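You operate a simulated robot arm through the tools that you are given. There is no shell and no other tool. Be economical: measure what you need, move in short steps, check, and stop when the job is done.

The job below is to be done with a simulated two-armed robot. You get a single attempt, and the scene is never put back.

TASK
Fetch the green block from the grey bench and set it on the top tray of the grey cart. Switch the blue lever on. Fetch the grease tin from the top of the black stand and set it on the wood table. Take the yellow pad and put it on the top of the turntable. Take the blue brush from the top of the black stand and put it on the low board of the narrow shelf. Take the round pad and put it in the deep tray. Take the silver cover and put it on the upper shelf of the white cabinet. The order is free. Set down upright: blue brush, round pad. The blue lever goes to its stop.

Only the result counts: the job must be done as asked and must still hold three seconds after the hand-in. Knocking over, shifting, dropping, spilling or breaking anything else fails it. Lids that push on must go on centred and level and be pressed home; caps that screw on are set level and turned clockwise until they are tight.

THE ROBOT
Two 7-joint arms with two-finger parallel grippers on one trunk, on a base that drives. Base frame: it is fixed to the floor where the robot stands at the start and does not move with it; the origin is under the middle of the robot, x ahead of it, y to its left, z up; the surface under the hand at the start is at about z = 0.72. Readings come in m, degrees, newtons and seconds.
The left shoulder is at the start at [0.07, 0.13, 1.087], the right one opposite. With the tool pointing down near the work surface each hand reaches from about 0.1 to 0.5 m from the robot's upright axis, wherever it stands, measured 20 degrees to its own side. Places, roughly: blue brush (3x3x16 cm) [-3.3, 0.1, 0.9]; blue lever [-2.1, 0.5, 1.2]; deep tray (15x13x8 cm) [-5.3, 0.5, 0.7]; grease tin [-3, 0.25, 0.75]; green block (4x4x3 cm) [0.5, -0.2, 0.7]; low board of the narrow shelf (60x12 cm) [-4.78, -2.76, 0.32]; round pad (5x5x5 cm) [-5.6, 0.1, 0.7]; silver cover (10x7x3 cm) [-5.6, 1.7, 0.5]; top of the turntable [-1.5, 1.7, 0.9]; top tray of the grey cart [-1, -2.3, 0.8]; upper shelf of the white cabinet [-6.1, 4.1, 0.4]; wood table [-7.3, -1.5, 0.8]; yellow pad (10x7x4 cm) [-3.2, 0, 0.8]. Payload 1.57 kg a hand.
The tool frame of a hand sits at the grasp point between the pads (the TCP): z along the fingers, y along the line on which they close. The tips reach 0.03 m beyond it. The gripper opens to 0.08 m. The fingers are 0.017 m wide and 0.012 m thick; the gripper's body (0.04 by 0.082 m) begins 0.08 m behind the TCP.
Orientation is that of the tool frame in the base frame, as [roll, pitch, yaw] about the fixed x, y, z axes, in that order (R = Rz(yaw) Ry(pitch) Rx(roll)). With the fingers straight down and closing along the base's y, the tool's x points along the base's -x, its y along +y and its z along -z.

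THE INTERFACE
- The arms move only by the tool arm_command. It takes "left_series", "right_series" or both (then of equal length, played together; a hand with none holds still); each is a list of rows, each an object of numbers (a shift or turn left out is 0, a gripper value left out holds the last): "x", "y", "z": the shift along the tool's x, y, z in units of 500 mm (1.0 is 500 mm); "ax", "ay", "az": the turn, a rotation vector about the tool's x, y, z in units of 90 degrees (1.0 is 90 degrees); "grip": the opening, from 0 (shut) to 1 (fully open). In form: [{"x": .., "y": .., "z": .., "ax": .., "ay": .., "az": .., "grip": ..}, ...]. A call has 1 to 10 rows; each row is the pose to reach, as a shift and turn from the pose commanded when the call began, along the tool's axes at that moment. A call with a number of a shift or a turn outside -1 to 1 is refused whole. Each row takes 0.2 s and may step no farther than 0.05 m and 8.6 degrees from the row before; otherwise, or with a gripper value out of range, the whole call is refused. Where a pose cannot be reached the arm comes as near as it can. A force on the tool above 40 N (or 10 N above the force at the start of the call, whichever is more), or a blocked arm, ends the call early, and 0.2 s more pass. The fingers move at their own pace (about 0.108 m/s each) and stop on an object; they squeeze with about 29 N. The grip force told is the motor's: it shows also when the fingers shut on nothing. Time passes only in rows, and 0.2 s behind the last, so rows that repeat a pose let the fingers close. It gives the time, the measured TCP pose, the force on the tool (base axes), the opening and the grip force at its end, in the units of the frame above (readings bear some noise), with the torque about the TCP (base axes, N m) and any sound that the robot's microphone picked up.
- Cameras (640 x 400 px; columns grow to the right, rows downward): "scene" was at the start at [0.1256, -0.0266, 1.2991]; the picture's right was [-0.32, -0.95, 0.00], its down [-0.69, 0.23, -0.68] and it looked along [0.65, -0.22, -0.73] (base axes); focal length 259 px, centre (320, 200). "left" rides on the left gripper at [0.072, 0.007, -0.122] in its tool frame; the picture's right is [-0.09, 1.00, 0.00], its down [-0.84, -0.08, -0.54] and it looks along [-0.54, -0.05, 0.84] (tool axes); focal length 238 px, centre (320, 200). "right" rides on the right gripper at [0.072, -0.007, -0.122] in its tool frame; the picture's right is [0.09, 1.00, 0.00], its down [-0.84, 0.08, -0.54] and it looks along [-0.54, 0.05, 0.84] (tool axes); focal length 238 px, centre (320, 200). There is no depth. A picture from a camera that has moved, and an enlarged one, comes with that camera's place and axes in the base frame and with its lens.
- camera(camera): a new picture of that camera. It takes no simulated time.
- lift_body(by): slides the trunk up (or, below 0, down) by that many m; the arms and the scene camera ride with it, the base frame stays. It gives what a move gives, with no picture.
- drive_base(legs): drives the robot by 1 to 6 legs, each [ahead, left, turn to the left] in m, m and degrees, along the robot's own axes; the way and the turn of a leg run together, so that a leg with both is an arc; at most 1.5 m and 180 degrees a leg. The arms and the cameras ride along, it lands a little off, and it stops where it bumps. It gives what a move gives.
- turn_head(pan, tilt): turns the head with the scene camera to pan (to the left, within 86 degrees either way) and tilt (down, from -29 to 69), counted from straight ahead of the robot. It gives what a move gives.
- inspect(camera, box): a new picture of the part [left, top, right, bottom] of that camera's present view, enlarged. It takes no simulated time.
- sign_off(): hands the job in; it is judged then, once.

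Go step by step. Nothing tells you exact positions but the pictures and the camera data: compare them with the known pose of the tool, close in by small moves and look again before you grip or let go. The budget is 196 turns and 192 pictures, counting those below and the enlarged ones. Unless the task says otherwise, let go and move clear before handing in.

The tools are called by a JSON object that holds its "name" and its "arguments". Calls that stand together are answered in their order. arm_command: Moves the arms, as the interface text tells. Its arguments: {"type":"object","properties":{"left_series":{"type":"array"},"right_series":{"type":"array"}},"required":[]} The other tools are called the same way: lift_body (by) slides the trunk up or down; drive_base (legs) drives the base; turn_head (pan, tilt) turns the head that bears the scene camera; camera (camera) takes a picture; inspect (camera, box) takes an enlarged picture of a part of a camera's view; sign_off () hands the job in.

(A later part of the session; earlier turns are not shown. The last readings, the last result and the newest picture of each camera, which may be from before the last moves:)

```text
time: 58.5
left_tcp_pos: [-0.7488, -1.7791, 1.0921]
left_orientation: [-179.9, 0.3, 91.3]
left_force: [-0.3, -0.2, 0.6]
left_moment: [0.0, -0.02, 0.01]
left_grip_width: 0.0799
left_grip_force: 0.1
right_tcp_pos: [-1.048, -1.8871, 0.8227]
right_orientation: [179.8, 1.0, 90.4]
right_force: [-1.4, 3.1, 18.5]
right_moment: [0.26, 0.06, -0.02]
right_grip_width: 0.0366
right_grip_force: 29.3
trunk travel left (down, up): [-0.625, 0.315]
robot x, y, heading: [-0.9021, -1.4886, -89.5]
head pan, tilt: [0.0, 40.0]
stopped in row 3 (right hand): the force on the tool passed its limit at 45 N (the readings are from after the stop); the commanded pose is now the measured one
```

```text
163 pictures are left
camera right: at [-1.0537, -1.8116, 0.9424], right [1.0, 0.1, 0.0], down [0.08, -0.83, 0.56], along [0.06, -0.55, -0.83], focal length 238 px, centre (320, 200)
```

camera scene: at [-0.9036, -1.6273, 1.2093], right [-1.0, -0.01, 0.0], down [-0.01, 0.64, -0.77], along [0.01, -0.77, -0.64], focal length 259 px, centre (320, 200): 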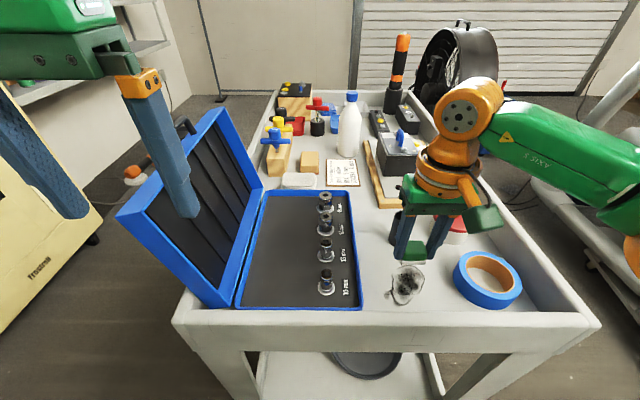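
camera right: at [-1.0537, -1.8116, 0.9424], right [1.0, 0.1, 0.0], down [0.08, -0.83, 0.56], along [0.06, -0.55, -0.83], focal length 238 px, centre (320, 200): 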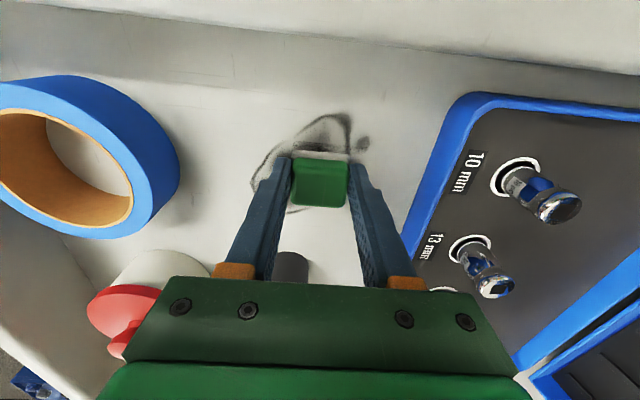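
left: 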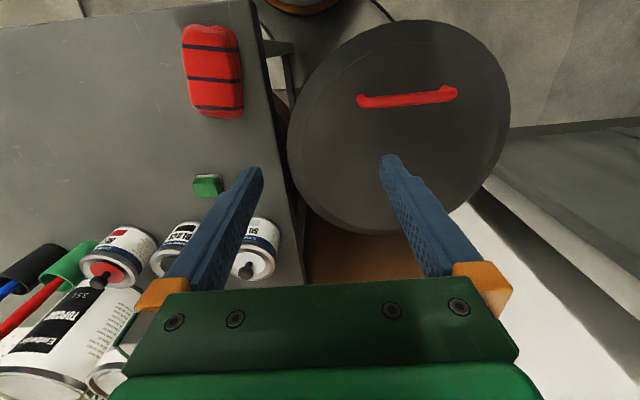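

Contact felt at z ≈ 0.822. Releasing gently, then rising.

{"name": "arm_command", "arguments": {"right_series": [{"z": -0.002, "grip": 0.65}, {"z": -0.002, "grip": 0.65}, {"z": -0.002, "grip": 0.65}, {"z": -0.06}, {"z": -0.14}, {"z": -0.22}, {"z": -0.3}, {"z": -0.38}, {"z": -0.46}]}}

{"name": "camera", "arguments": {"camera": "scene"}}

```text
time: 60.5
left_tcp_pos: [-0.7496, -1.7808, 1.0899]
left_orientation: [-180.0, 0.1, 91.3]
left_force: [1.7, -0.3, 0.0]
left_moment: [0.02, -0.02, 0.01]
left_grip_width: 0.08
left_grip_force: 0.2
right_tcp_pos: [-1.0785, -1.8479, 1.0105]
right_orientation: [179.7, 0.8, 90.5]
right_force: [-0.1, -0.1, 0.0]
right_moment: [-0.02, 0.02, 0.0]
right_grip_width: 0.0519
right_grip_force: 0.1
right hand out of reach, approached as far as the arm can: row 6, 7, 8, 9
trunk travel left (down, up): [-0.625, 0.315]
robot x, y, heading: [-0.9038, -1.4932, -89.5]
head pan, tilt: [0.0, 40.0]
```

```text
162 pictures are left
camera scene: at [-0.9037, -1.627, 1.2093], right [-1.0, -0.01, 0.0], down [0.0, 0.64, -0.77], along [0.01, -0.77, -0.64], focal length 259 px, centre (320, 200)
```

scene: 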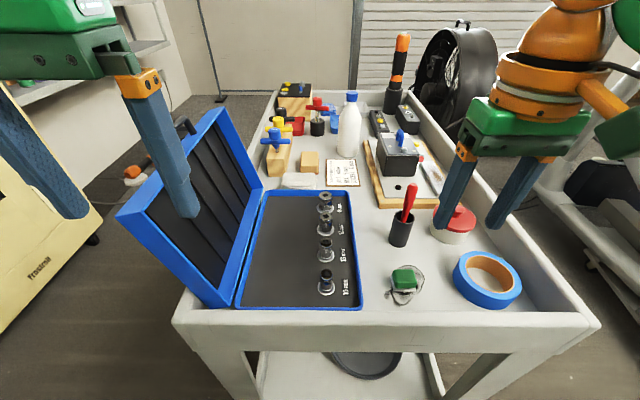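

The block sits on the tray. Now backing off and looking toward the other stations.

{"name": "drive_base", "arguments": {"legs": [[-0.25, 0, 0]]}}

{"name": "lift_body", "arguments": {"by": 0.3}}

{"name": "turn_head", "arguments": {"pan": -86, "tilt": 25}}

{"name": "camera", "arguments": {"camera": "scene"}}

```text
time: 62.3
left_tcp_pos: [-0.7534, -1.5305, 1.0906]
left_orientation: [180.0, 0.0, 90.6]
left_force: [-0.4, -0.1, 0.6]
left_moment: [0.02, -0.03, 0.0]
left_grip_width: 0.0802
left_grip_force: 0.2
right_tcp_pos: [-1.0833, -1.5928, 1.0088]
right_orientation: [179.7, 0.7, 89.7]
right_force: [0.4, 0.0, 0.0]
right_moment: [-0.03, -0.04, 0.01]
right_grip_width: 0.0521
right_grip_force: 0.1
trunk travel left (down, up): [-0.625, 0.315]
robot x, y, heading: [-0.9039, -1.2372, -90.3]
head pan, tilt: [0.0, 40.0]
```

```text
time: 65.3
left_tcp_pos: [-0.7535, -1.5294, 1.3904]
left_orientation: [-180.0, 0.0, 90.6]
left_force: [-0.4, -0.3, 0.5]
left_moment: [-0.02, 0.01, -0.02]
left_grip_width: 0.0798
left_grip_force: 0.0
right_tcp_pos: [-1.0837, -1.5923, 1.3104]
right_orientation: [179.7, 0.8, 89.7]
right_force: [0.2, 0.1, 0.4]
right_moment: [0.03, -0.01, -0.01]
right_grip_width: 0.0519
right_grip_force: 0.0
trunk travel left (down, up): [-0.925, 0.015]
robot x, y, heading: [-0.9043, -1.2382, -90.1]
head pan, tilt: [0.0, 40.0]
```

```text
time: 66.9
left_tcp_pos: [-0.7534, -1.5291, 1.3904]
left_orientation: [-180.0, 0.0, 90.6]
left_force: [0.2, 0.1, -0.9]
left_moment: [0.01, -0.02, -0.01]
left_grip_width: 0.08
left_grip_force: 0.0
right_tcp_pos: [-1.0832, -1.5926, 1.3101]
right_orientation: [179.8, 0.8, 89.7]
right_force: [0.2, -0.2, -0.1]
right_moment: [-0.02, 0.0, 0.03]
right_grip_width: 0.0521
right_grip_force: 0.1
trunk travel left (down, up): [-0.925, 0.015]
robot x, y, heading: [-0.9046, -1.2364, -89.9]
head pan, tilt: [-85.9, 25.0]
```

```text
161 pictures are left
camera scene: at [-0.9973, -1.2946, 1.5326], right [-0.07, 1.0, 0.0], down [0.42, 0.03, -0.91], along [-0.9, -0.06, -0.42], focal length 259 px, centre (320, 200)
```

scene: 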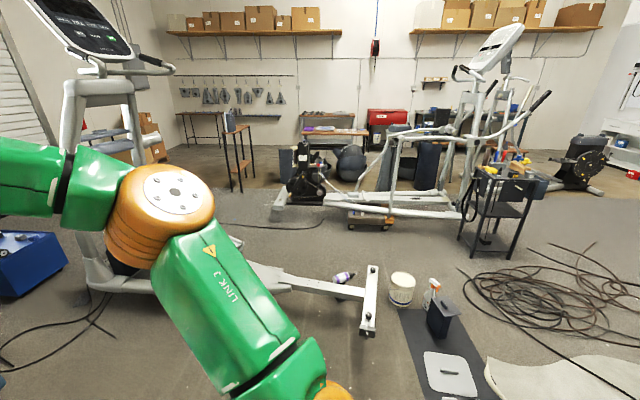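

The black stand is visible around [-3.15, 0.4] across the floor. I'll turn the robot to face -x and look right for the lever.

{"name": "drive_base", "arguments": {"legs": [[0, 0, -90]]}}

{"name": "turn_head", "arguments": {"pan": -50, "tilt": 20}}

{"name": "camera", "arguments": {"camera": "scene"}}

{"name": "turn_head", "arguments": {"pan": -25, "tilt": 45}}

{"name": "camera", "arguments": {"camera": "scene"}}

```text
time: 71.2
left_tcp_pos: [-1.1982, -1.3887, 1.3906]
left_orientation: [180.0, 0.0, 0.7]
left_force: [0.2, 0.1, 0.2]
left_moment: [-0.02, 0.0, -0.01]
left_grip_width: 0.08
left_grip_force: 0.1
right_tcp_pos: [-1.2616, -1.0607, 1.3096]
right_orientation: [179.7, 0.8, -0.2]
right_force: [-0.2, -0.2, -0.7]
right_moment: [0.01, 0.05, -0.03]
right_grip_width: 0.0522
right_grip_force: 0.1
trunk travel left (down, up): [-0.925, 0.015]
robot x, y, heading: [-0.9019, -1.2356, 180.2]
head pan, tilt: [-85.9, 25.0]
```

```text
time: 72.2
left_tcp_pos: [-1.1985, -1.3882, 1.3908]
left_orientation: [180.0, 0.0, 0.7]
left_force: [-0.3, -0.5, 0.6]
left_moment: [0.03, 0.0, -0.04]
left_grip_width: 0.0798
left_grip_force: 0.1
right_tcp_pos: [-1.261, -1.0593, 1.3096]
right_orientation: [179.7, 0.7, -0.1]
right_force: [0.2, 0.9, -0.3]
right_moment: [-0.01, 0.04, 0.02]
right_grip_width: 0.0522
right_grip_force: 0.1
trunk travel left (down, up): [-0.925, 0.015]
robot x, y, heading: [-0.9043, -1.237, 179.7]
head pan, tilt: [-50.0, 20.0]
```

```text
160 pictures are left
camera scene: at [-1.0148, -1.1664, 1.5407], right [0.77, 0.64, 0.0], down [0.22, -0.26, -0.94], along [-0.6, 0.72, -0.34], focal length 259 px, centre (320, 200)
```

scene: 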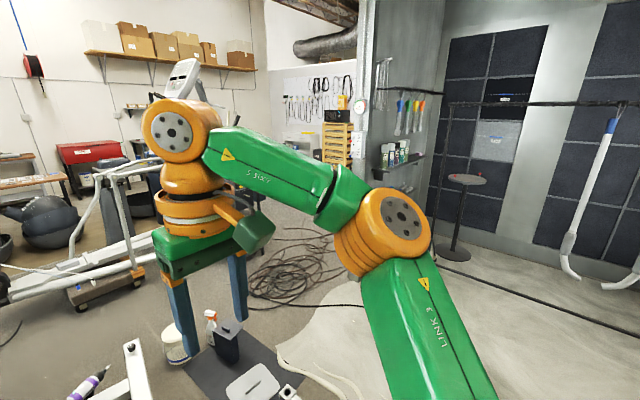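

```text
time: 73.1
left_tcp_pos: [-1.1974, -1.3887, 1.3899]
left_orientation: [-180.0, 0.0, 0.7]
left_force: [0.4, 0.2, 0.6]
left_moment: [0.01, -0.01, 0.02]
left_grip_width: 0.08
left_grip_force: 0.1
right_tcp_pos: [-1.2617, -1.0603, 1.3104]
right_orientation: [179.8, 0.8, -0.2]
right_force: [0.6, 0.2, 0.2]
right_moment: [0.02, 0.0, 0.03]
right_grip_width: 0.052
right_grip_force: 0.0
trunk travel left (down, up): [-0.925, 0.015]
robot x, y, heading: [-0.9044, -1.2398, 179.8]
head pan, tilt: [-25.0, 45.0]
```

```text
159 pictures are left
camera scene: at [-1.0288, -1.2034, 1.5021], right [0.43, 0.9, 0.0], down [0.64, -0.3, -0.71], along [-0.64, 0.3, -0.71], focal length 259 px, centre (320, 200)
```

scene: 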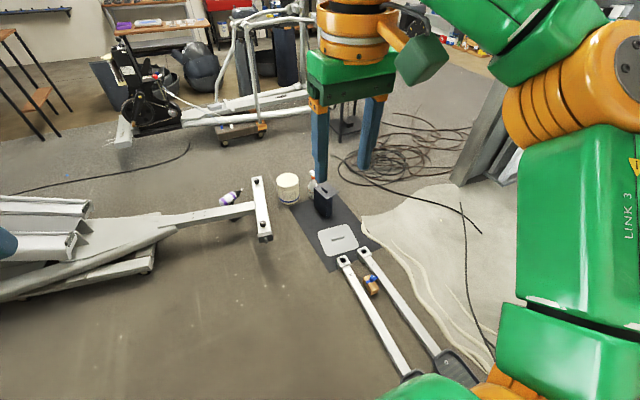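

The lever should project near pixel (350,154) in the first of these views, at the grey partition. I'll look back there enlarged.

{"name": "turn_head", "arguments": {"pan": -50, "tilt": 20}}

{"name": "inspect", "arguments": {"camera": "scene", "box": [290, 70, 450, 170]}}

```text
time: 74.0
left_tcp_pos: [-1.1979, -1.3896, 1.3908]
left_orientation: [-180.0, 0.0, 0.7]
left_force: [0.6, -0.8, -0.9]
left_moment: [0.02, 0.02, -0.02]
left_grip_width: 0.0798
left_grip_force: 0.1
right_tcp_pos: [-1.2598, -1.0598, 1.3103]
right_orientation: [179.7, 0.8, -0.2]
right_force: [0.1, 0.2, 0.4]
right_moment: [0.0, 0.02, 0.03]
right_grip_width: 0.0519
right_grip_force: 0.0
trunk travel left (down, up): [-0.925, 0.015]
robot x, y, heading: [-0.9068, -1.2365, 180.1]
head pan, tilt: [-50.0, 20.0]
```

```text
4.00 times, centred on (370, 120) of scene
camera zoom: at [-1.0149, -1.1665, 1.5406], right [0.77, 0.64, 0.0], down [0.22, -0.26, -0.94], along [-0.6, 0.72, -0.34], focal length 1036 px, centre (120, 520)
```

zoom: 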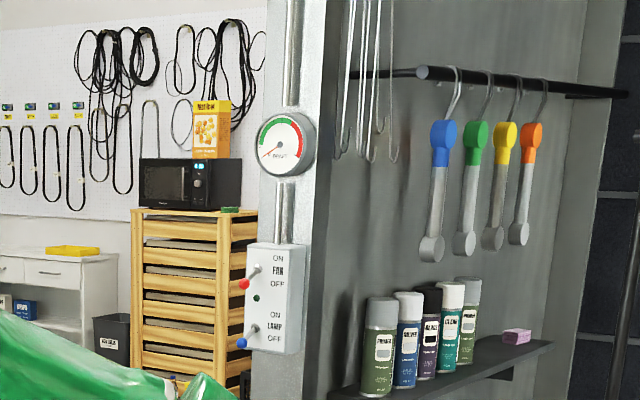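

The blue LAMP lever is on a switch box on the partition end, in the OFF (down) position, to be pushed up to ON. I'll drive around the pedal machine, back along x ≈ -0.28, up to y ≈ 0, then west.

{"name": "drive_base", "arguments": {"legs": [[-0.62, 0, 0], [0, -1.22, 0], [1.2, 0, 0]]}}

{"name": "turn_head", "arguments": {"pan": -30, "tilt": 25}}

{"name": "camera", "arguments": {"camera": "scene"}}

```text
time: 88.8
left_tcp_pos: [-1.782, -0.1944, 1.3903]
left_orientation: [-179.9, -0.1, 1.7]
left_force: [-0.3, -0.2, 0.1]
left_moment: [0.01, 0.02, 0.02]
left_grip_width: 0.08
left_grip_force: 0.0
right_tcp_pos: [-1.8509, 0.1337, 1.3104]
right_orientation: [179.8, 0.8, 0.7]
right_force: [0.4, 0.4, -0.6]
right_moment: [-0.01, 0.04, 0.01]
right_grip_width: 0.0522
right_grip_force: 0.0
trunk travel left (down, up): [-0.925, 0.015]
robot x, y, heading: [-1.4955, -0.0402, -179.1]
head pan, tilt: [-50.0, 20.0]
```

```text
time: 89.7
left_tcp_pos: [-1.7843, -0.1953, 1.3915]
left_orientation: [180.0, 0.0, 1.5]
left_force: [-1.3, -0.2, 0.5]
left_moment: [0.0, 0.01, 0.0]
left_grip_width: 0.0801
left_grip_force: 0.1
right_tcp_pos: [-1.8537, 0.1339, 1.3097]
right_orientation: [179.7, 0.8, 0.7]
right_force: [0.6, 0.4, 0.5]
right_moment: [-0.04, 0.03, -0.02]
right_grip_width: 0.052
right_grip_force: 0.1
trunk travel left (down, up): [-0.925, 0.015]
robot x, y, heading: [-1.4916, -0.0409, -179.2]
head pan, tilt: [-30.0, 25.0]
```

```text
157 pictures are left
camera scene: at [-1.6243, 0.0049, 1.5326], right [0.49, 0.87, 0.0], down [0.37, -0.21, -0.91], along [-0.79, 0.44, -0.42], focal length 259 px, centre (320, 200)
```

scene: 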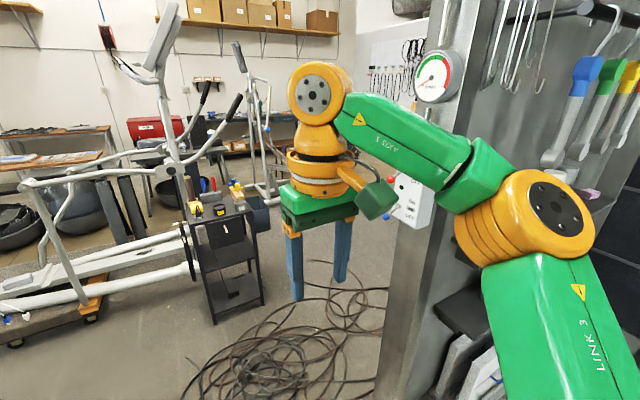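

The lever's ball is near [-2.07, 0.45, 1.2] and the box faces -y. I'll turn to face +y and stand so that the left hand is in front of it.

{"name": "drive_base", "arguments": {"legs": [[0, 0, -90.8], [0, 0.45, 0]]}}

{"name": "turn_head", "arguments": {"pan": 15, "tilt": 25}}

{"name": "camera", "arguments": {"camera": "scene"}}

{"name": "camera", "arguments": {"camera": "left"}}

```text
time: 96.2
left_tcp_pos: [-2.1125, 0.2339, 1.3911]
left_orientation: [179.9, 0.0, -87.4]
left_force: [0.0, 0.1, -0.5]
left_moment: [-0.02, 0.01, 0.02]
left_grip_width: 0.0799
left_grip_force: 0.0
right_tcp_pos: [-1.7856, 0.3106, 1.31]
right_orientation: [179.6, 0.8, -88.2]
right_force: [0.5, -0.2, 0.2]
right_moment: [-0.01, -0.01, -0.06]
right_grip_width: 0.0519
right_grip_force: 0.1
trunk travel left (down, up): [-0.925, 0.015]
robot x, y, heading: [-1.9564, -0.0544, 91.7]
head pan, tilt: [-30.0, 25.0]
```

```text
time: 97.3
left_tcp_pos: [-2.1148, 0.2337, 1.3913]
left_orientation: [180.0, 0.0, -87.3]
left_force: [-0.3, -0.2, 0.5]
left_moment: [0.0, -0.04, -0.03]
left_grip_width: 0.08
left_grip_force: 0.0
right_tcp_pos: [-1.7888, 0.3088, 1.3092]
right_orientation: [179.7, 0.8, -88.2]
right_force: [0.1, 0.2, -0.1]
right_moment: [0.01, 0.04, -0.03]
right_grip_width: 0.0521
right_grip_force: 0.0
trunk travel left (down, up): [-0.925, 0.015]
robot x, y, heading: [-1.9535, -0.05, 91.8]
head pan, tilt: [15.0, 25.0]
```

```text
156 pictures are left
camera scene: at [-1.9817, 0.0844, 1.5326], right [0.96, 0.29, 0.0], down [0.12, -0.4, -0.91], along [-0.26, 0.87, -0.42], focal length 259 px, centre (320, 200)
```

scene: 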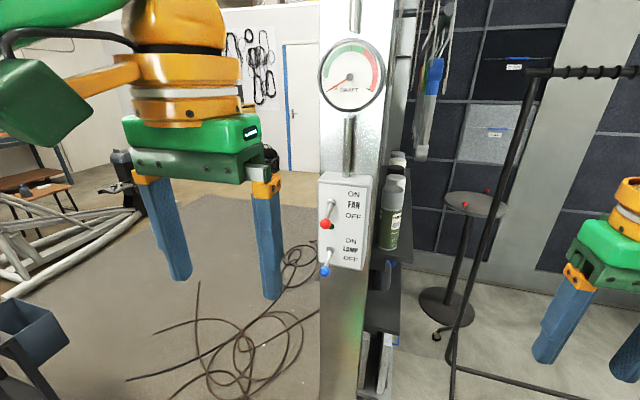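

```text
155 pictures are left
camera left: at [-2.1195, 0.1632, 1.5128], right [-1.0, 0.05, 0.0], down [0.04, 0.84, 0.54], along [0.02, 0.54, -0.84], focal length 238 px, centre (320, 200)
```

left: 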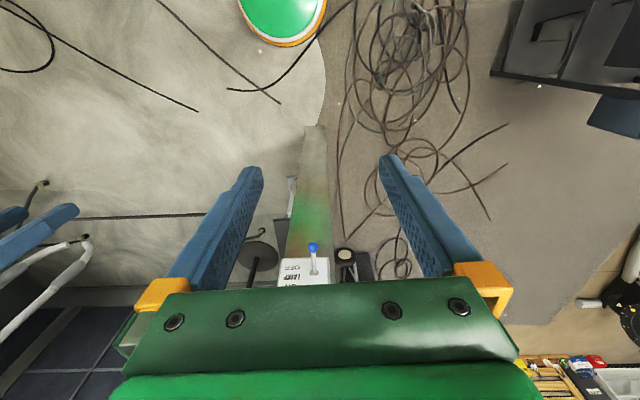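

{"name": "inspect", "arguments": {"camera": "scene", "box": [280, 160, 400, 290]}}

{"name": "inspect", "arguments": {"camera": "left", "box": [260, 220, 380, 295]}}

```text
3.08 times, centred on (340, 225) of scene
camera zoom: at [-1.9817, 0.0844, 1.5326], right [0.96, 0.29, 0.0], down [0.12, -0.4, -0.91], along [-0.26, 0.87, -0.42], focal length 797 px, centre (258, 123)
```

zoom: 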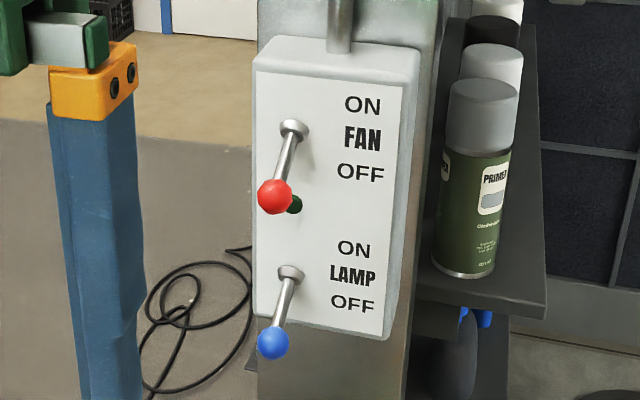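

```text
5.33 times, centred on (320, 258) of left
camera zoom: at [-2.1195, 0.1632, 1.5128], right [-1.0, 0.05, 0.0], down [0.04, 0.84, 0.54], along [0.02, 0.54, -0.84], focal length 1271 px, centre (320, -107)
```

zoom: 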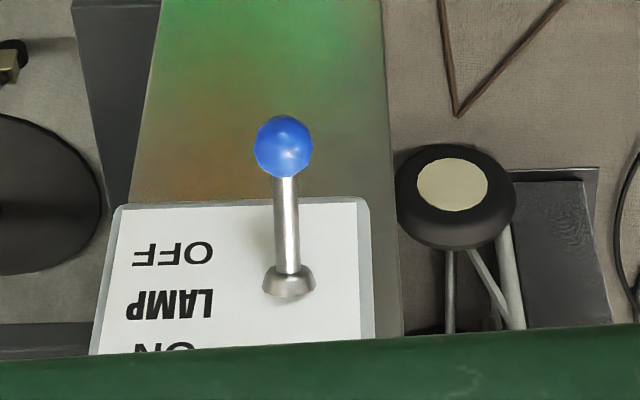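

Ball at about [-2.09, 0.465, 1.20], pivot at [-2.09, 0.493, 1.234]; the lever points down-out about 50°. I'll close the left fingers and swing the hand to point forward, ending short of and below the lever.

{"name": "arm_command", "arguments": {"left_series": [{"x": -0.035, "y": -0.005, "z": 0.03, "ay": -0.095, "grip": 0}, {"x": -0.07, "y": -0.01, "z": 0.07, "ay": -0.19}, {"x": -0.1, "y": -0.015, "z": 0.12, "ay": -0.285}, {"x": -0.13, "y": -0.02, "z": 0.17, "ay": -0.38}, {"x": -0.16, "y": -0.025, "z": 0.22, "ay": -0.475}, {"x": -0.19, "y": -0.03, "z": 0.27, "ay": -0.57}, {"x": -0.21, "y": -0.035, "z": 0.32, "ay": -0.665}, {"x": -0.23, "y": -0.04, "z": 0.37, "ay": -0.76}, {"x": -0.25, "y": -0.043, "z": 0.42, "ay": -0.855}, {"x": -0.27, "y": -0.046, "z": 0.462, "ay": -0.95}]}}

{"name": "camera", "arguments": {"camera": "scene"}}

```text
time: 99.5
left_tcp_pos: [-2.0572, 0.3636, 1.1805]
left_orientation: [177.0, 85.6, -90.1]
left_force: [0.4, -0.1, 0.0]
left_moment: [-0.01, 0.02, 0.02]
left_grip_width: 0.0
left_grip_force: 21.5
left hand out of reach, approached as far as the arm can: row 7, 8, 9, 10
right_tcp_pos: [-1.7835, 0.3086, 1.3094]
right_orientation: [179.5, 0.7, -88.2]
right_force: [0.0, -0.8, 0.3]
right_moment: [-0.03, 0.04, -0.02]
right_grip_width: 0.0518
right_grip_force: 0.2
trunk travel left (down, up): [-0.925, 0.015]
robot x, y, heading: [-1.9518, -0.0504, 91.8]
head pan, tilt: [15.0, 25.0]
```

```text
152 pictures are left
camera scene: at [-1.9754, 0.0845, 1.5327], right [0.96, 0.29, 0.0], down [0.12, -0.4, -0.91], along [-0.26, 0.87, -0.42], focal length 259 px, centre (320, 200)
```

scene: 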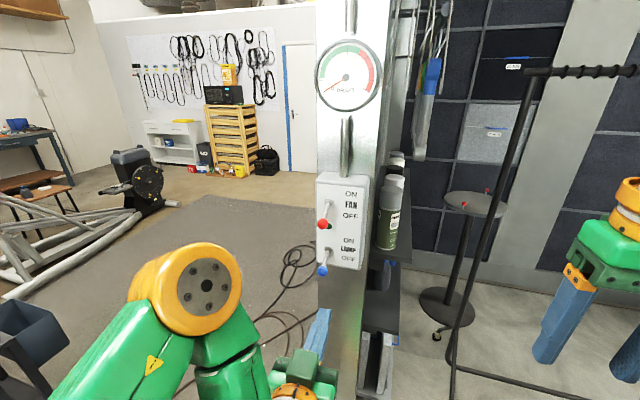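

The hand now points at the column. Next: shift to below the ball and forward so the tips are under the lever.

{"name": "arm_command", "arguments": {"left_series": [{"x": 0.02, "y": 0.03, "z": 0.02}, {"x": 0.04, "y": 0.058, "z": 0.06}, {"x": 0.04, "y": 0.058, "z": 0.11}, {"x": 0.04, "y": 0.058, "z": 0.1666}, {"x": 0.04, "y": 0.058, "z": 0.1666}]}}

{"name": "inspect", "arguments": {"camera": "scene", "box": [260, 160, 420, 360]}}

{"name": "camera", "arguments": {"camera": "left"}}

```text
time: 100.7
left_tcp_pos: [-2.045, 0.4304, 1.1796]
left_orientation: [179.6, 85.4, -87.4]
left_force: [0.0, -0.7, 0.4]
left_moment: [0.0, -0.01, 0.0]
left_grip_width: 0.0
left_grip_force: 21.5
left hand out of reach, approached as far as the arm can: row 1, 2, 3, 4, 5
right_tcp_pos: [-1.7878, 0.3084, 1.3103]
right_orientation: [179.7, 0.7, -88.2]
right_force: [-0.8, -0.4, 0.4]
right_moment: [0.01, -0.03, -0.03]
right_grip_width: 0.0519
right_grip_force: 0.0
trunk travel left (down, up): [-0.925, 0.015]
robot x, y, heading: [-1.9545, -0.0546, 91.9]
head pan, tilt: [15.0, 25.0]
```

```text
2.00 times, centred on (340, 260) of scene
camera zoom: at [-1.9816, 0.0844, 1.5326], right [0.96, 0.29, 0.0], down [0.12, -0.4, -0.91], along [-0.26, 0.87, -0.42], focal length 518 px, centre (280, 80)
```

zoom: 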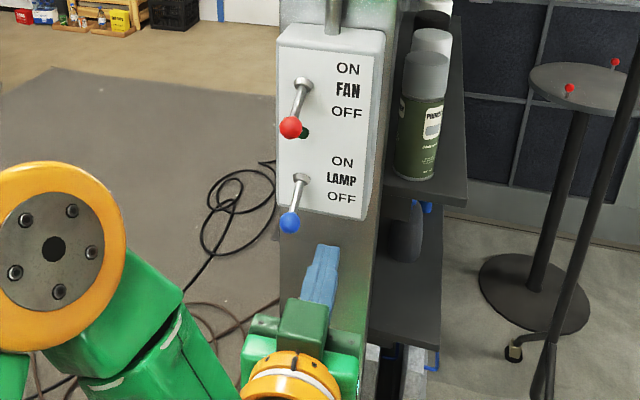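

```text
150 pictures are left
camera left: at [-2.0462, 0.3052, 1.1181], right [-0.99, -0.04, 0.09], down [0.1, -0.47, 0.88], along [0.0, 0.88, 0.47], focal length 238 px, centre (320, 200)
```

left: 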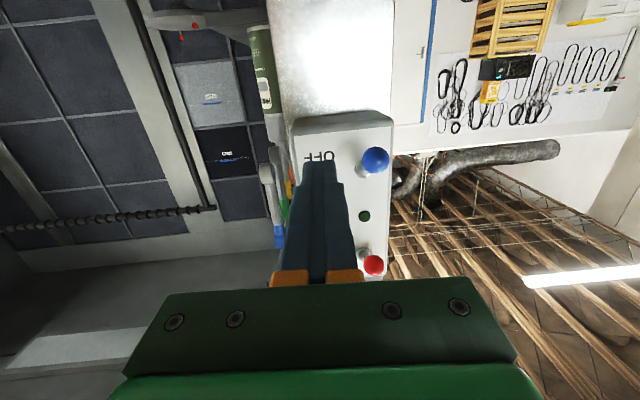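

The arm can't reach sideways enough, so I'll lower the trunk slightly and shift the base 4.5 cm to the left.

{"name": "lift_body", "arguments": {"by": -0.03}}

{"name": "drive_base", "arguments": {"legs": [[0, 0.045, 0]]}}

{"name": "inspect", "arguments": {"camera": "scene", "box": [260, 160, 420, 360]}}

{"name": "camera", "arguments": {"camera": "left"}}

```text
time: 101.5
left_tcp_pos: [-2.0444, 0.4312, 1.1496]
left_orientation: [179.5, 85.5, -87.5]
left_force: [0.2, -0.4, 0.5]
left_moment: [-0.03, 0.04, 0.0]
left_grip_width: 0.0002
left_grip_force: 21.2
right_tcp_pos: [-1.7888, 0.3084, 1.2787]
right_orientation: [179.7, 0.8, -88.2]
right_force: [0.0, -0.1, -1.1]
right_moment: [0.03, -0.02, 0.0]
right_grip_width: 0.0519
right_grip_force: 0.0
trunk travel left (down, up): [-0.895, 0.045]
robot x, y, heading: [-1.9552, -0.0541, 91.9]
head pan, tilt: [15.0, 25.0]
```

```text
time: 102.4
left_tcp_pos: [-2.0839, 0.4287, 1.1505]
left_orientation: [174.1, 85.5, -92.9]
left_force: [1.2, 0.0, -0.6]
left_moment: [-0.03, -0.01, 0.07]
left_grip_width: 0.0003
left_grip_force: 21.6
right_tcp_pos: [-1.8255, 0.3074, 1.2784]
right_orientation: [179.3, 0.8, -88.2]
right_force: [1.0, 0.5, 0.2]
right_moment: [0.02, 0.09, 0.02]
right_grip_width: 0.0517
right_grip_force: 0.1
trunk travel left (down, up): [-0.895, 0.045]
robot x, y, heading: [-1.9976, -0.0547, 91.8]
head pan, tilt: [15.0, 25.0]
```

```text
2.00 times, centred on (340, 260) of scene
camera zoom: at [-2.0168, 0.0832, 1.5027], right [0.96, 0.29, -0.01], down [0.12, -0.4, -0.91], along [-0.27, 0.87, -0.42], focal length 518 px, centre (280, 80)
```

zoom: 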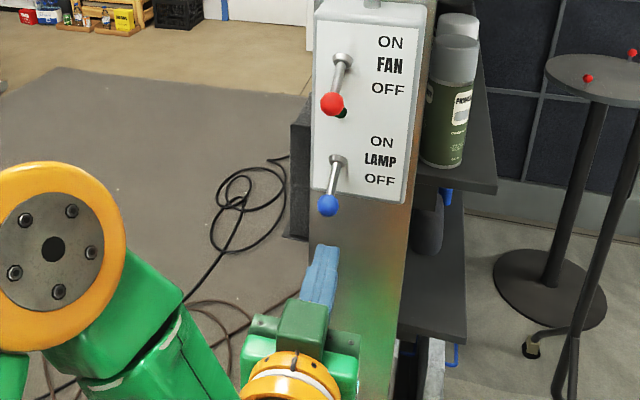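

```text
148 pictures are left
camera left: at [-2.0847, 0.3036, 1.0886], right [-0.99, -0.04, 0.1], down [0.11, -0.47, 0.88], along [0.01, 0.88, 0.47], focal length 238 px, centre (320, 200)
```

left: 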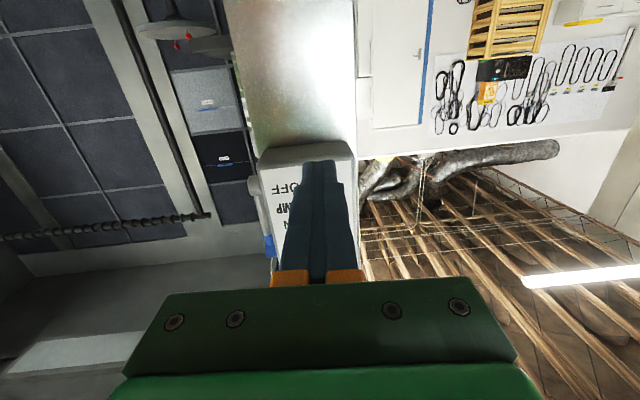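

The tips are now right below the ball. I'll move 1.5 cm forward and then raise the hand step by step to push the lever up.

{"name": "arm_command", "arguments": {"left_series": [{"z": 0.03}, {"x": -0.02, "z": 0.03}, {"x": -0.04, "z": 0.03}, {"x": -0.06, "z": 0.03}, {"x": -0.08, "z": 0.03}, {"x": -0.1, "z": 0.03}]}}

{"name": "inspect", "arguments": {"camera": "scene", "box": [260, 140, 420, 340]}}

```text
time: 103.8
left_tcp_pos: [-2.089, 0.4369, 1.2056]
left_orientation: [178.3, 86.1, -88.8]
left_force: [4.0, -19.9, 3.3]
left_moment: [0.22, 0.05, -0.12]
left_grip_width: 0.0
left_grip_force: 21.0
right_tcp_pos: [-1.8323, 0.2958, 1.2833]
right_orientation: [179.6, 1.4, -88.3]
right_force: [-0.3, 0.5, -0.6]
right_moment: [0.02, -0.01, -0.01]
right_grip_width: 0.052
right_grip_force: 0.0
trunk travel left (down, up): [-0.895, 0.045]
robot x, y, heading: [-2.0001, -0.0538, 91.8]
head pan, tilt: [15.0, 25.0]
heard: click
```

```text
2.00 times, centred on (340, 240) of scene
camera zoom: at [-2.0251, 0.0682, 1.5041], right [0.96, 0.29, 0.0], down [0.12, -0.4, -0.91], along [-0.26, 0.87, -0.41], focal length 518 px, centre (280, 120)
```

zoom: 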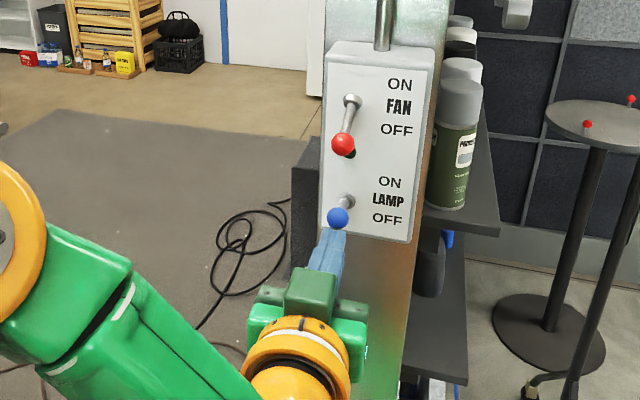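

A click was heard but there is some push-back along -y; I'll back off 8 mm and continue upwards.

{"name": "arm_command", "arguments": {"left_series": [{"z": -0.02}, {"x": -0.02, "z": -0.02}, {"x": -0.04, "z": -0.02}, {"x": -0.06, "z": -0.02}]}}

{"name": "inspect", "arguments": {"camera": "scene", "box": [260, 140, 420, 340]}}

```text
time: 104.8
left_tcp_pos: [-2.0909, 0.4407, 1.2292]
left_orientation: [179.7, 85.5, -87.3]
left_force: [0.1, 0.2, 0.0]
left_moment: [-0.03, 0.01, -0.02]
left_grip_width: 0.0
left_grip_force: 21.5
right_tcp_pos: [-1.8346, 0.3074, 1.2799]
right_orientation: [179.7, 0.9, -88.3]
right_force: [1.0, 0.1, 0.5]
right_moment: [0.01, 0.0, -0.03]
right_grip_width: 0.052
right_grip_force: 0.1
trunk travel left (down, up): [-0.895, 0.045]
robot x, y, heading: [-2.0016, -0.0541, 91.6]
head pan, tilt: [15.0, 25.0]
```

```text
2.00 times, centred on (340, 240) of scene
camera zoom: at [-2.0279, 0.0824, 1.5026], right [0.96, 0.29, 0.0], down [0.12, -0.4, -0.91], along [-0.26, 0.87, -0.42], focal length 518 px, centre (280, 120)
```

zoom: 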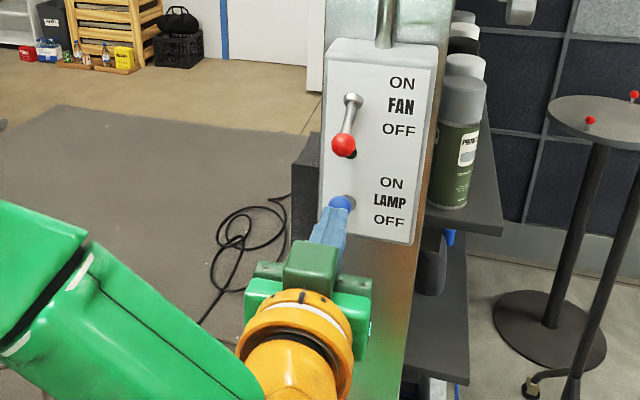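

The lever is moving up. Continuing in small steps until it meets its stop.

{"name": "arm_command", "arguments": {"left_series": [{"x": -0.01}, {"x": -0.02}, {"x": -0.03}, {"x": -0.04}]}}

{"name": "inspect", "arguments": {"camera": "scene", "box": [280, 150, 400, 250]}}

{"name": "camera", "arguments": {"camera": "left"}}

```text
time: 105.8
left_tcp_pos: [-2.0918, 0.4414, 1.25]
left_orientation: [179.8, 85.3, -87.2]
left_force: [0.3, 0.9, 0.0]
left_moment: [-0.03, 0.04, 0.02]
left_grip_width: 0.0002
left_grip_force: 20.9
right_tcp_pos: [-1.8346, 0.3081, 1.2795]
right_orientation: [179.8, 0.8, -88.2]
right_force: [-0.6, -1.5, -0.2]
right_moment: [0.01, -0.02, 0.0]
right_grip_width: 0.0519
right_grip_force: 0.1
trunk travel left (down, up): [-0.895, 0.045]
robot x, y, heading: [-1.9999, -0.0517, 91.6]
head pan, tilt: [15.0, 25.0]
```

```text
4.00 times, centred on (340, 200) of scene
camera zoom: at [-2.0278, 0.0828, 1.5026], right [0.96, 0.29, 0.0], down [0.12, -0.4, -0.91], along [-0.26, 0.87, -0.42], focal length 1036 px, centre (240, 200)
```

zoom: 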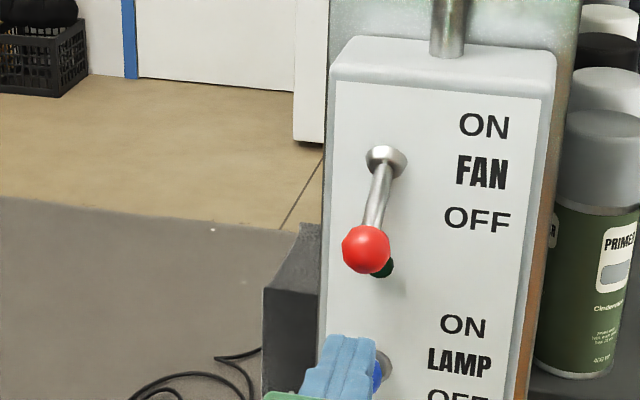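

```text
144 pictures are left
camera left: at [-2.0928, 0.3162, 1.1877], right [-0.99, -0.04, 0.09], down [0.1, -0.47, 0.88], along [0.0, 0.88, 0.47], focal length 238 px, centre (320, 200)
```

left: 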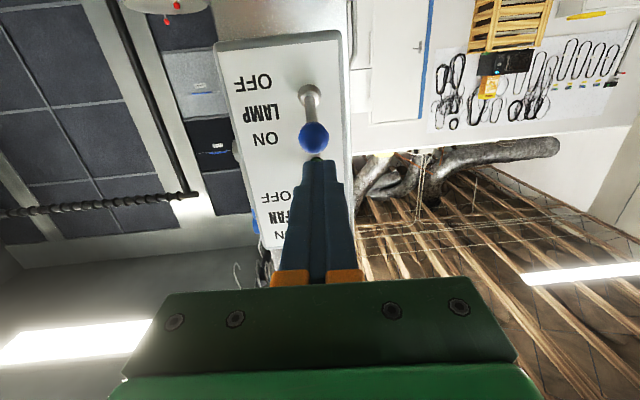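

The lever now appears tilted to the ON side, and the tip has passed it. I'll back the hand out and inspect.

{"name": "arm_command", "arguments": {"left_series": [{"z": -0.08}, {"z": -0.16}, {"z": -0.2}]}}

{"name": "inspect", "arguments": {"camera": "scene", "box": [280, 150, 400, 250]}}

{"name": "inspect", "arguments": {"camera": "left", "box": [200, 30, 440, 190]}}

```text
time: 106.6
left_tcp_pos: [-2.0816, 0.351, 1.256]
left_orientation: [178.8, 85.3, -88.2]
left_force: [0.0, 0.0, 0.8]
left_moment: [-0.02, 0.01, 0.02]
left_grip_width: 0.0
left_grip_force: 21.2
left hand out of reach, approached as far as the arm can: row 3
right_tcp_pos: [-1.8327, 0.3069, 1.2803]
right_orientation: [179.7, 0.8, -88.2]
right_force: [-0.5, 0.4, 0.2]
right_moment: [-0.01, 0.0, -0.02]
right_grip_width: 0.052
right_grip_force: 0.1
trunk travel left (down, up): [-0.895, 0.045]
robot x, y, heading: [-1.9969, -0.0542, 91.8]
head pan, tilt: [15.0, 25.0]
```

```text
4.00 times, centred on (340, 200) of scene
camera zoom: at [-2.0268, 0.083, 1.5026], right [0.96, 0.29, 0.0], down [0.12, -0.4, -0.91], along [-0.26, 0.87, -0.42], focal length 1036 px, centre (240, 200)
```

zoom: 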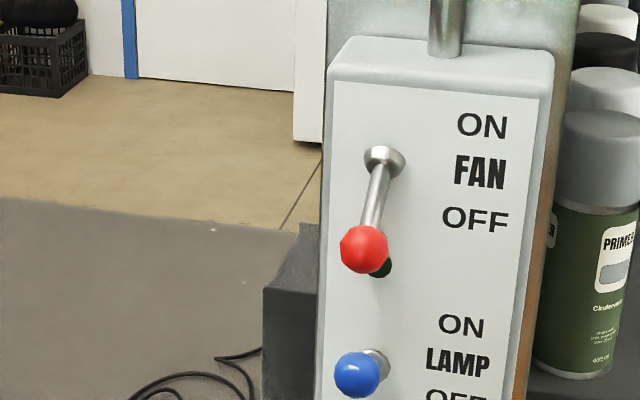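

```text
2.50 times, centred on (320, 110) of left
camera zoom: at [-2.0831, 0.2249, 1.1939], right [-0.99, -0.04, 0.09], down [0.1, -0.47, 0.88], along [0.0, 0.88, 0.47], focal length 596 px, centre (320, 425)
```

zoom: 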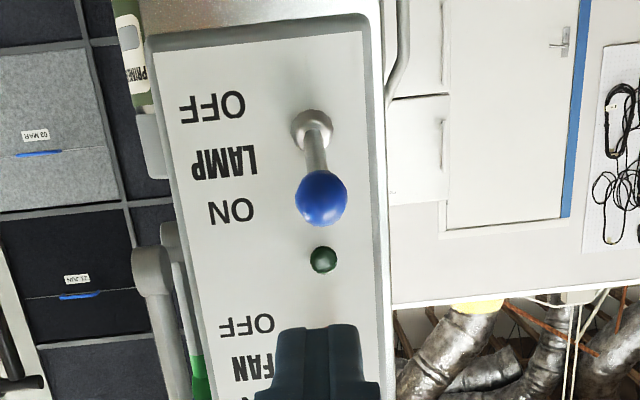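

The lever sits about 25° above horizontal, the mirror of FAN's OFF, so it's likely on. To be sure it's at its stop I'll press from underneath once more, with the tips deeper.

{"name": "arm_command", "arguments": {"left_series": [{"x": 0.08, "y": 0.008}, {"x": 0.152, "y": 0.016}, {"x": 0.152, "y": 0.016, "z": 0.08}, {"x": 0.152, "y": 0.016, "z": 0.16}, {"x": 0.152, "y": 0.016, "z": 0.236}, {"x": 0.152, "y": 0.016, "z": 0.236}]}}

{"name": "camera", "arguments": {"camera": "left"}}

{"name": "inspect", "arguments": {"camera": "scene", "box": [280, 170, 400, 270]}}

```text
time: 108.0
left_tcp_pos: [-2.0936, 0.4641, 1.1748]
left_orientation: [179.6, 85.4, -87.6]
left_force: [-0.2, -0.1, -0.6]
left_moment: [-0.03, -0.02, -0.02]
left_grip_width: 0.0
left_grip_force: 21.4
right_tcp_pos: [-1.835, 0.3075, 1.2794]
right_orientation: [179.7, 0.8, -88.1]
right_force: [-0.1, 0.1, -0.5]
right_moment: [0.02, -0.02, -0.01]
right_grip_width: 0.0521
right_grip_force: 0.0
trunk travel left (down, up): [-0.895, 0.045]
robot x, y, heading: [-1.9998, -0.0515, 91.7]
head pan, tilt: [15.0, 25.0]
```

```text
141 pictures are left
camera left: at [-2.0942, 0.3374, 1.1131], right [-0.99, -0.04, 0.09], down [0.1, -0.47, 0.88], along [0.01, 0.88, 0.47], focal length 238 px, centre (320, 200)
```

left: 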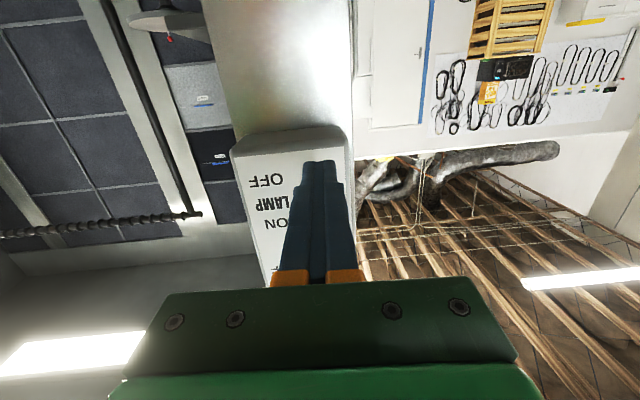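

```text
4.00 times, centred on (340, 220) of scene
camera zoom: at [-2.0273, 0.0826, 1.5026], right [0.96, 0.29, 0.0], down [0.12, -0.4, -0.91], along [-0.26, 0.87, -0.42], focal length 1036 px, centre (240, 120)
```

zoom: 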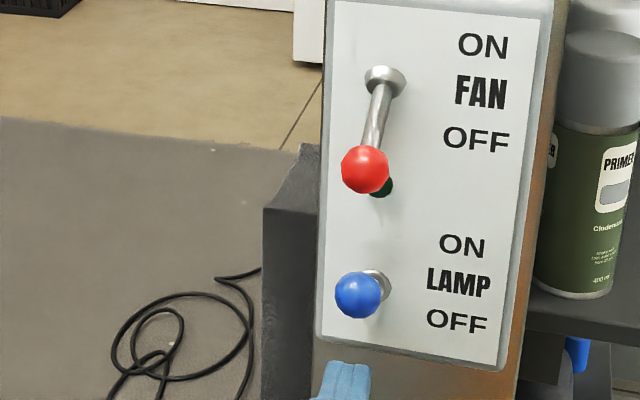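

Free below the lever. Now pressing up slowly until resistance.

{"name": "arm_command", "arguments": {"left_series": [{"x": -0.02}, {"x": -0.04}, {"x": -0.056}, {"x": -0.068}, {"x": -0.08}, {"x": -0.09}, {"x": -0.1}]}}

{"name": "inspect", "arguments": {"camera": "scene", "box": [280, 170, 400, 270]}}

```text
time: 109.4
left_tcp_pos: [-2.0941, 0.4655, 1.2093]
left_orientation: [178.0, 84.1, -89.4]
left_force: [-0.4, -1.6, -9.3]
left_moment: [-0.28, 0.03, 0.08]
left_grip_width: 0.0002
left_grip_force: 21.8
right_tcp_pos: [-1.8366, 0.3092, 1.2793]
right_orientation: [179.6, 0.7, -88.1]
right_force: [0.3, 0.4, 0.2]
right_moment: [0.0, 0.03, 0.03]
right_grip_width: 0.052
right_grip_force: 0.1
trunk travel left (down, up): [-0.895, 0.045]
robot x, y, heading: [-2.001, -0.0545, 91.5]
head pan, tilt: [15.0, 25.0]
stopped in row 7 (left hand): the force on the tool passed its limit at 45 N (the readings are from after the stop); the commanded pose is now the measured one
```

```text
4.00 times, centred on (340, 220) of scene
camera zoom: at [-2.0287, 0.0846, 1.5025], right [0.96, 0.29, 0.0], down [0.12, -0.41, -0.91], along [-0.26, 0.87, -0.42], focal length 1036 px, centre (240, 120)
```

zoom: 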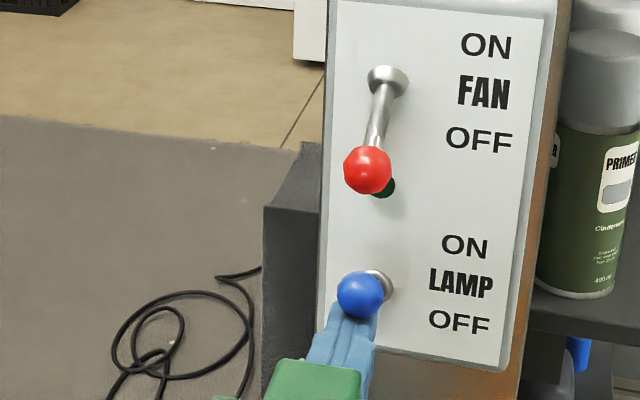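

The lever was already hard against its ON stop (45 N met). Withdrawing the hand, then returning it to a downward pose.

{"name": "arm_command", "arguments": {"left_series": [{"x": 0.02}, {"x": 0.04}, {"x": 0.04, "z": -0.08}, {"x": 0.04, "z": -0.16}, {"x": 0.04, "z": -0.2, "ay": 0.09}, {"x": 0.04, "z": -0.2, "ay": 0.18}, {"x": 0.02, "z": -0.2, "ay": 0.27}, {"x": -0.02, "z": -0.2, "ay": 0.36}, {"x": -0.06, "z": -0.2, "ay": 0.45}, {"x": -0.1, "z": -0.2, "ay": 0.54}]}}

{"name": "arm_command", "arguments": {"left_series": [{"ay": 0.08, "grip": 1}, {"ay": 0.16}, {"ay": 0.24}, {"ay": 0.32}, {"ay": 0.4}]}}

{"name": "camera", "arguments": {"camera": "scene"}}

```text
time: 111.6
left_tcp_pos: [-2.0874, 0.3704, 1.2706]
left_orientation: [179.9, 35.5, -87.5]
left_force: [0.7, 0.2, 0.2]
left_moment: [-0.02, 0.01, 0.0]
left_grip_width: 0.0
left_grip_force: 21.4
right_tcp_pos: [-1.8338, 0.3084, 1.2793]
right_orientation: [179.8, 0.7, -88.3]
right_force: [-1.4, 0.7, 0.6]
right_moment: [0.01, 0.01, 0.01]
right_grip_width: 0.0521
right_grip_force: 0.0
trunk travel left (down, up): [-0.895, 0.045]
robot x, y, heading: [-2.0017, -0.0553, 91.9]
head pan, tilt: [15.0, 25.0]
```

```text
time: 112.8
left_tcp_pos: [-2.0829, 0.3716, 1.2623]
left_orientation: [179.5, 3.6, -87.3]
left_force: [0.1, -0.4, 0.3]
left_moment: [0.01, 0.01, 0.01]
left_grip_width: 0.0802
left_grip_force: 0.1
left hand out of reach, approached as far as the arm can: row 5
right_tcp_pos: [-1.8334, 0.3082, 1.2799]
right_orientation: [179.6, 0.8, -88.2]
right_force: [0.2, -0.5, -0.2]
right_moment: [0.0, 0.0, -0.01]
right_grip_width: 0.052
right_grip_force: 0.0
trunk travel left (down, up): [-0.895, 0.045]
robot x, y, heading: [-2.0017, -0.0559, 91.9]
head pan, tilt: [15.0, 25.0]
```

```text
138 pictures are left
camera scene: at [-2.0261, 0.0833, 1.5025], right [0.96, 0.29, 0.0], down [0.12, -0.4, -0.91], along [-0.26, 0.87, -0.42], focal length 259 px, centre (320, 200)
```

scene: 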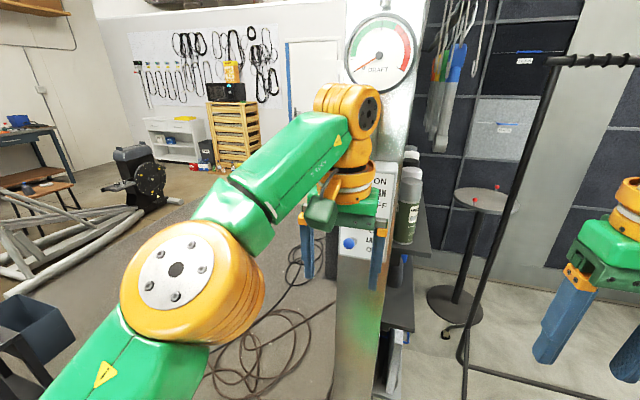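

Lever done. Now looking toward the black stand to plan the approach.

{"name": "turn_head", "arguments": {"pan": 75, "tilt": 35}}

{"name": "camera", "arguments": {"camera": "scene"}}

```text
time: 114.1
left_tcp_pos: [-2.0836, 0.3702, 1.2634]
left_orientation: [179.8, 3.4, -87.2]
left_force: [-0.9, 0.0, 0.1]
left_moment: [-0.01, 0.0, 0.02]
left_grip_width: 0.0801
left_grip_force: 0.0
right_tcp_pos: [-1.8335, 0.3065, 1.2802]
right_orientation: [179.7, 0.8, -88.2]
right_force: [-1.2, 0.4, 0.6]
right_moment: [0.01, -0.02, 0.01]
right_grip_width: 0.0518
right_grip_force: 0.0
trunk travel left (down, up): [-0.895, 0.045]
robot x, y, heading: [-1.9984, -0.0541, 91.7]
head pan, tilt: [75.0, 35.0]
```

```text
137 pictures are left
camera scene: at [-2.0865, 0.0148, 1.4868], right [0.23, 0.97, 0.0], down [0.56, -0.13, -0.82], along [-0.8, 0.19, -0.57], focal length 259 px, centre (320, 200)
```

scene: 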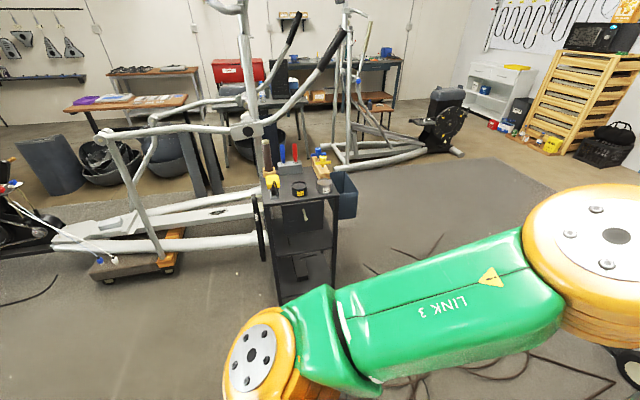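

The stand's top is small with items on it; its east side is at x ≈ -3.05. Cables on the floor have proved passable, so I'll approach from the east, keeping clear of the column.

{"name": "drive_base", "arguments": {"legs": [[-0.12, 0, 0], [0, 0, 88.3], [0.5, 0, 0], [0, -0.3, 0]]}}

{"name": "turn_head", "arguments": {"pan": 0, "tilt": 40}}

{"name": "camera", "arguments": {"camera": "scene"}}

```text
time: 123.2
left_tcp_pos: [-2.9073, 0.0511, 1.2624]
left_orientation: [179.8, 3.6, 0.4]
left_force: [-0.1, -0.3, 0.0]
left_moment: [0.01, 0.0, 0.0]
left_grip_width: 0.0802
left_grip_force: 0.0
right_tcp_pos: [-2.8351, 0.2979, 1.2808]
right_orientation: [179.9, 0.8, -0.5]
right_force: [-0.2, 0.6, 0.5]
right_moment: [0.0, -0.01, -0.01]
right_grip_width: 0.052
right_grip_force: 0.0
trunk travel left (down, up): [-0.895, 0.045]
robot x, y, heading: [-2.4816, 0.1227, 179.6]
head pan, tilt: [75.0, 35.0]
```

```text
time: 124.7
left_tcp_pos: [-2.907, 0.0524, 1.2629]
left_orientation: [179.7, 3.6, 0.4]
left_force: [0.8, 0.9, 0.6]
left_moment: [0.01, -0.03, -0.01]
left_grip_width: 0.08
left_grip_force: 0.1
right_tcp_pos: [-2.834, 0.3009, 1.2789]
right_orientation: [179.8, 0.8, -0.5]
right_force: [0.1, -0.4, 0.0]
right_moment: [-0.01, 0.04, 0.01]
right_grip_width: 0.0522
right_grip_force: 0.0
trunk travel left (down, up): [-0.895, 0.045]
robot x, y, heading: [-2.4771, 0.1237, 179.7]
head pan, tilt: [0.0, 40.0]
```

```text
136 pictures are left
camera scene: at [-2.6146, 0.1223, 1.4792], right [0.01, 1.0, 0.0], down [0.64, 0.0, -0.77], along [-0.77, 0.01, -0.64], focal length 259 px, centre (320, 200)
```

scene: 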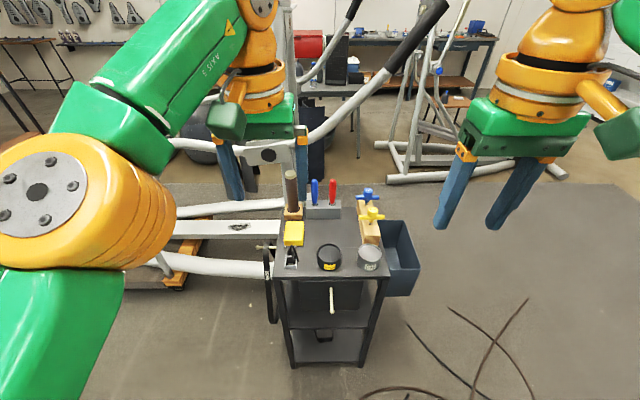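

{"name": "inspect", "arguments": {"camera": "scene", "box": [250, 160, 410, 290]}}

{"name": "camera", "arguments": {"camera": "left"}}

{"name": "camera", "arguments": {"camera": "right"}}

```text
3.08 times, centred on (330, 225) of scene
camera zoom: at [-2.6146, 0.1223, 1.4792], right [0.01, 1.0, 0.0], down [0.64, 0.0, -0.77], along [-0.77, 0.01, -0.64], focal length 797 px, centre (289, 123)
```

zoom: 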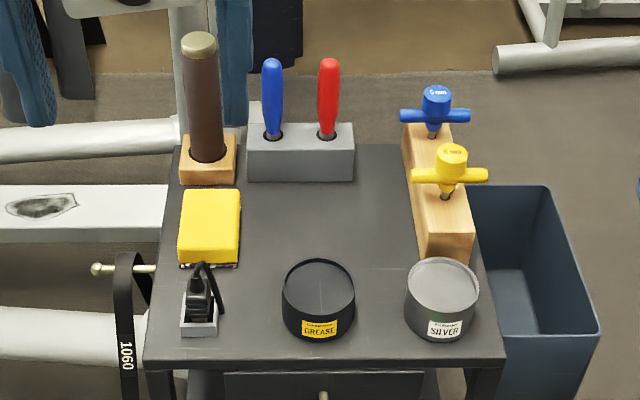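

```text
134 pictures are left
camera left: at [-2.8289, 0.0505, 1.3805], right [-0.08, -1.0, 0.01], down [-0.8, 0.07, 0.59], along [-0.59, 0.04, -0.8], focal length 238 px, centre (320, 200)
```

left: 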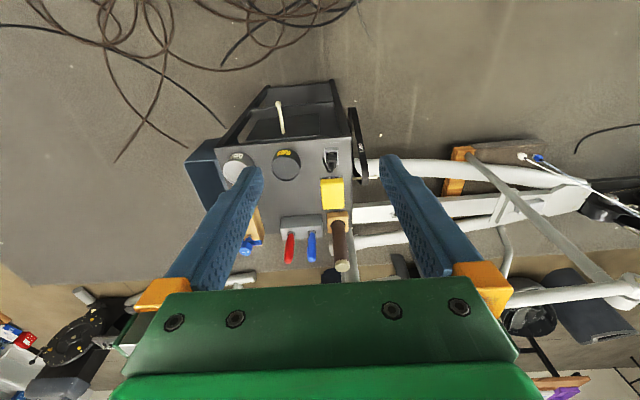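

```text
133 pictures are left
camera right: at [-2.7592, 0.3093, 1.4011], right [0.08, -1.0, 0.0], down [-0.83, -0.07, 0.55], along [-0.55, -0.05, -0.83], focal length 238 px, centre (320, 200)
```

right: 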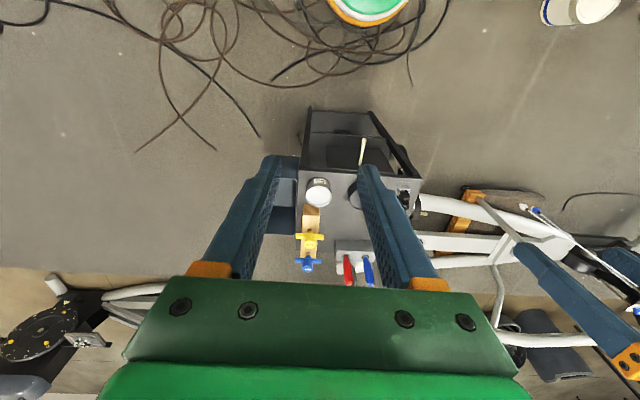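

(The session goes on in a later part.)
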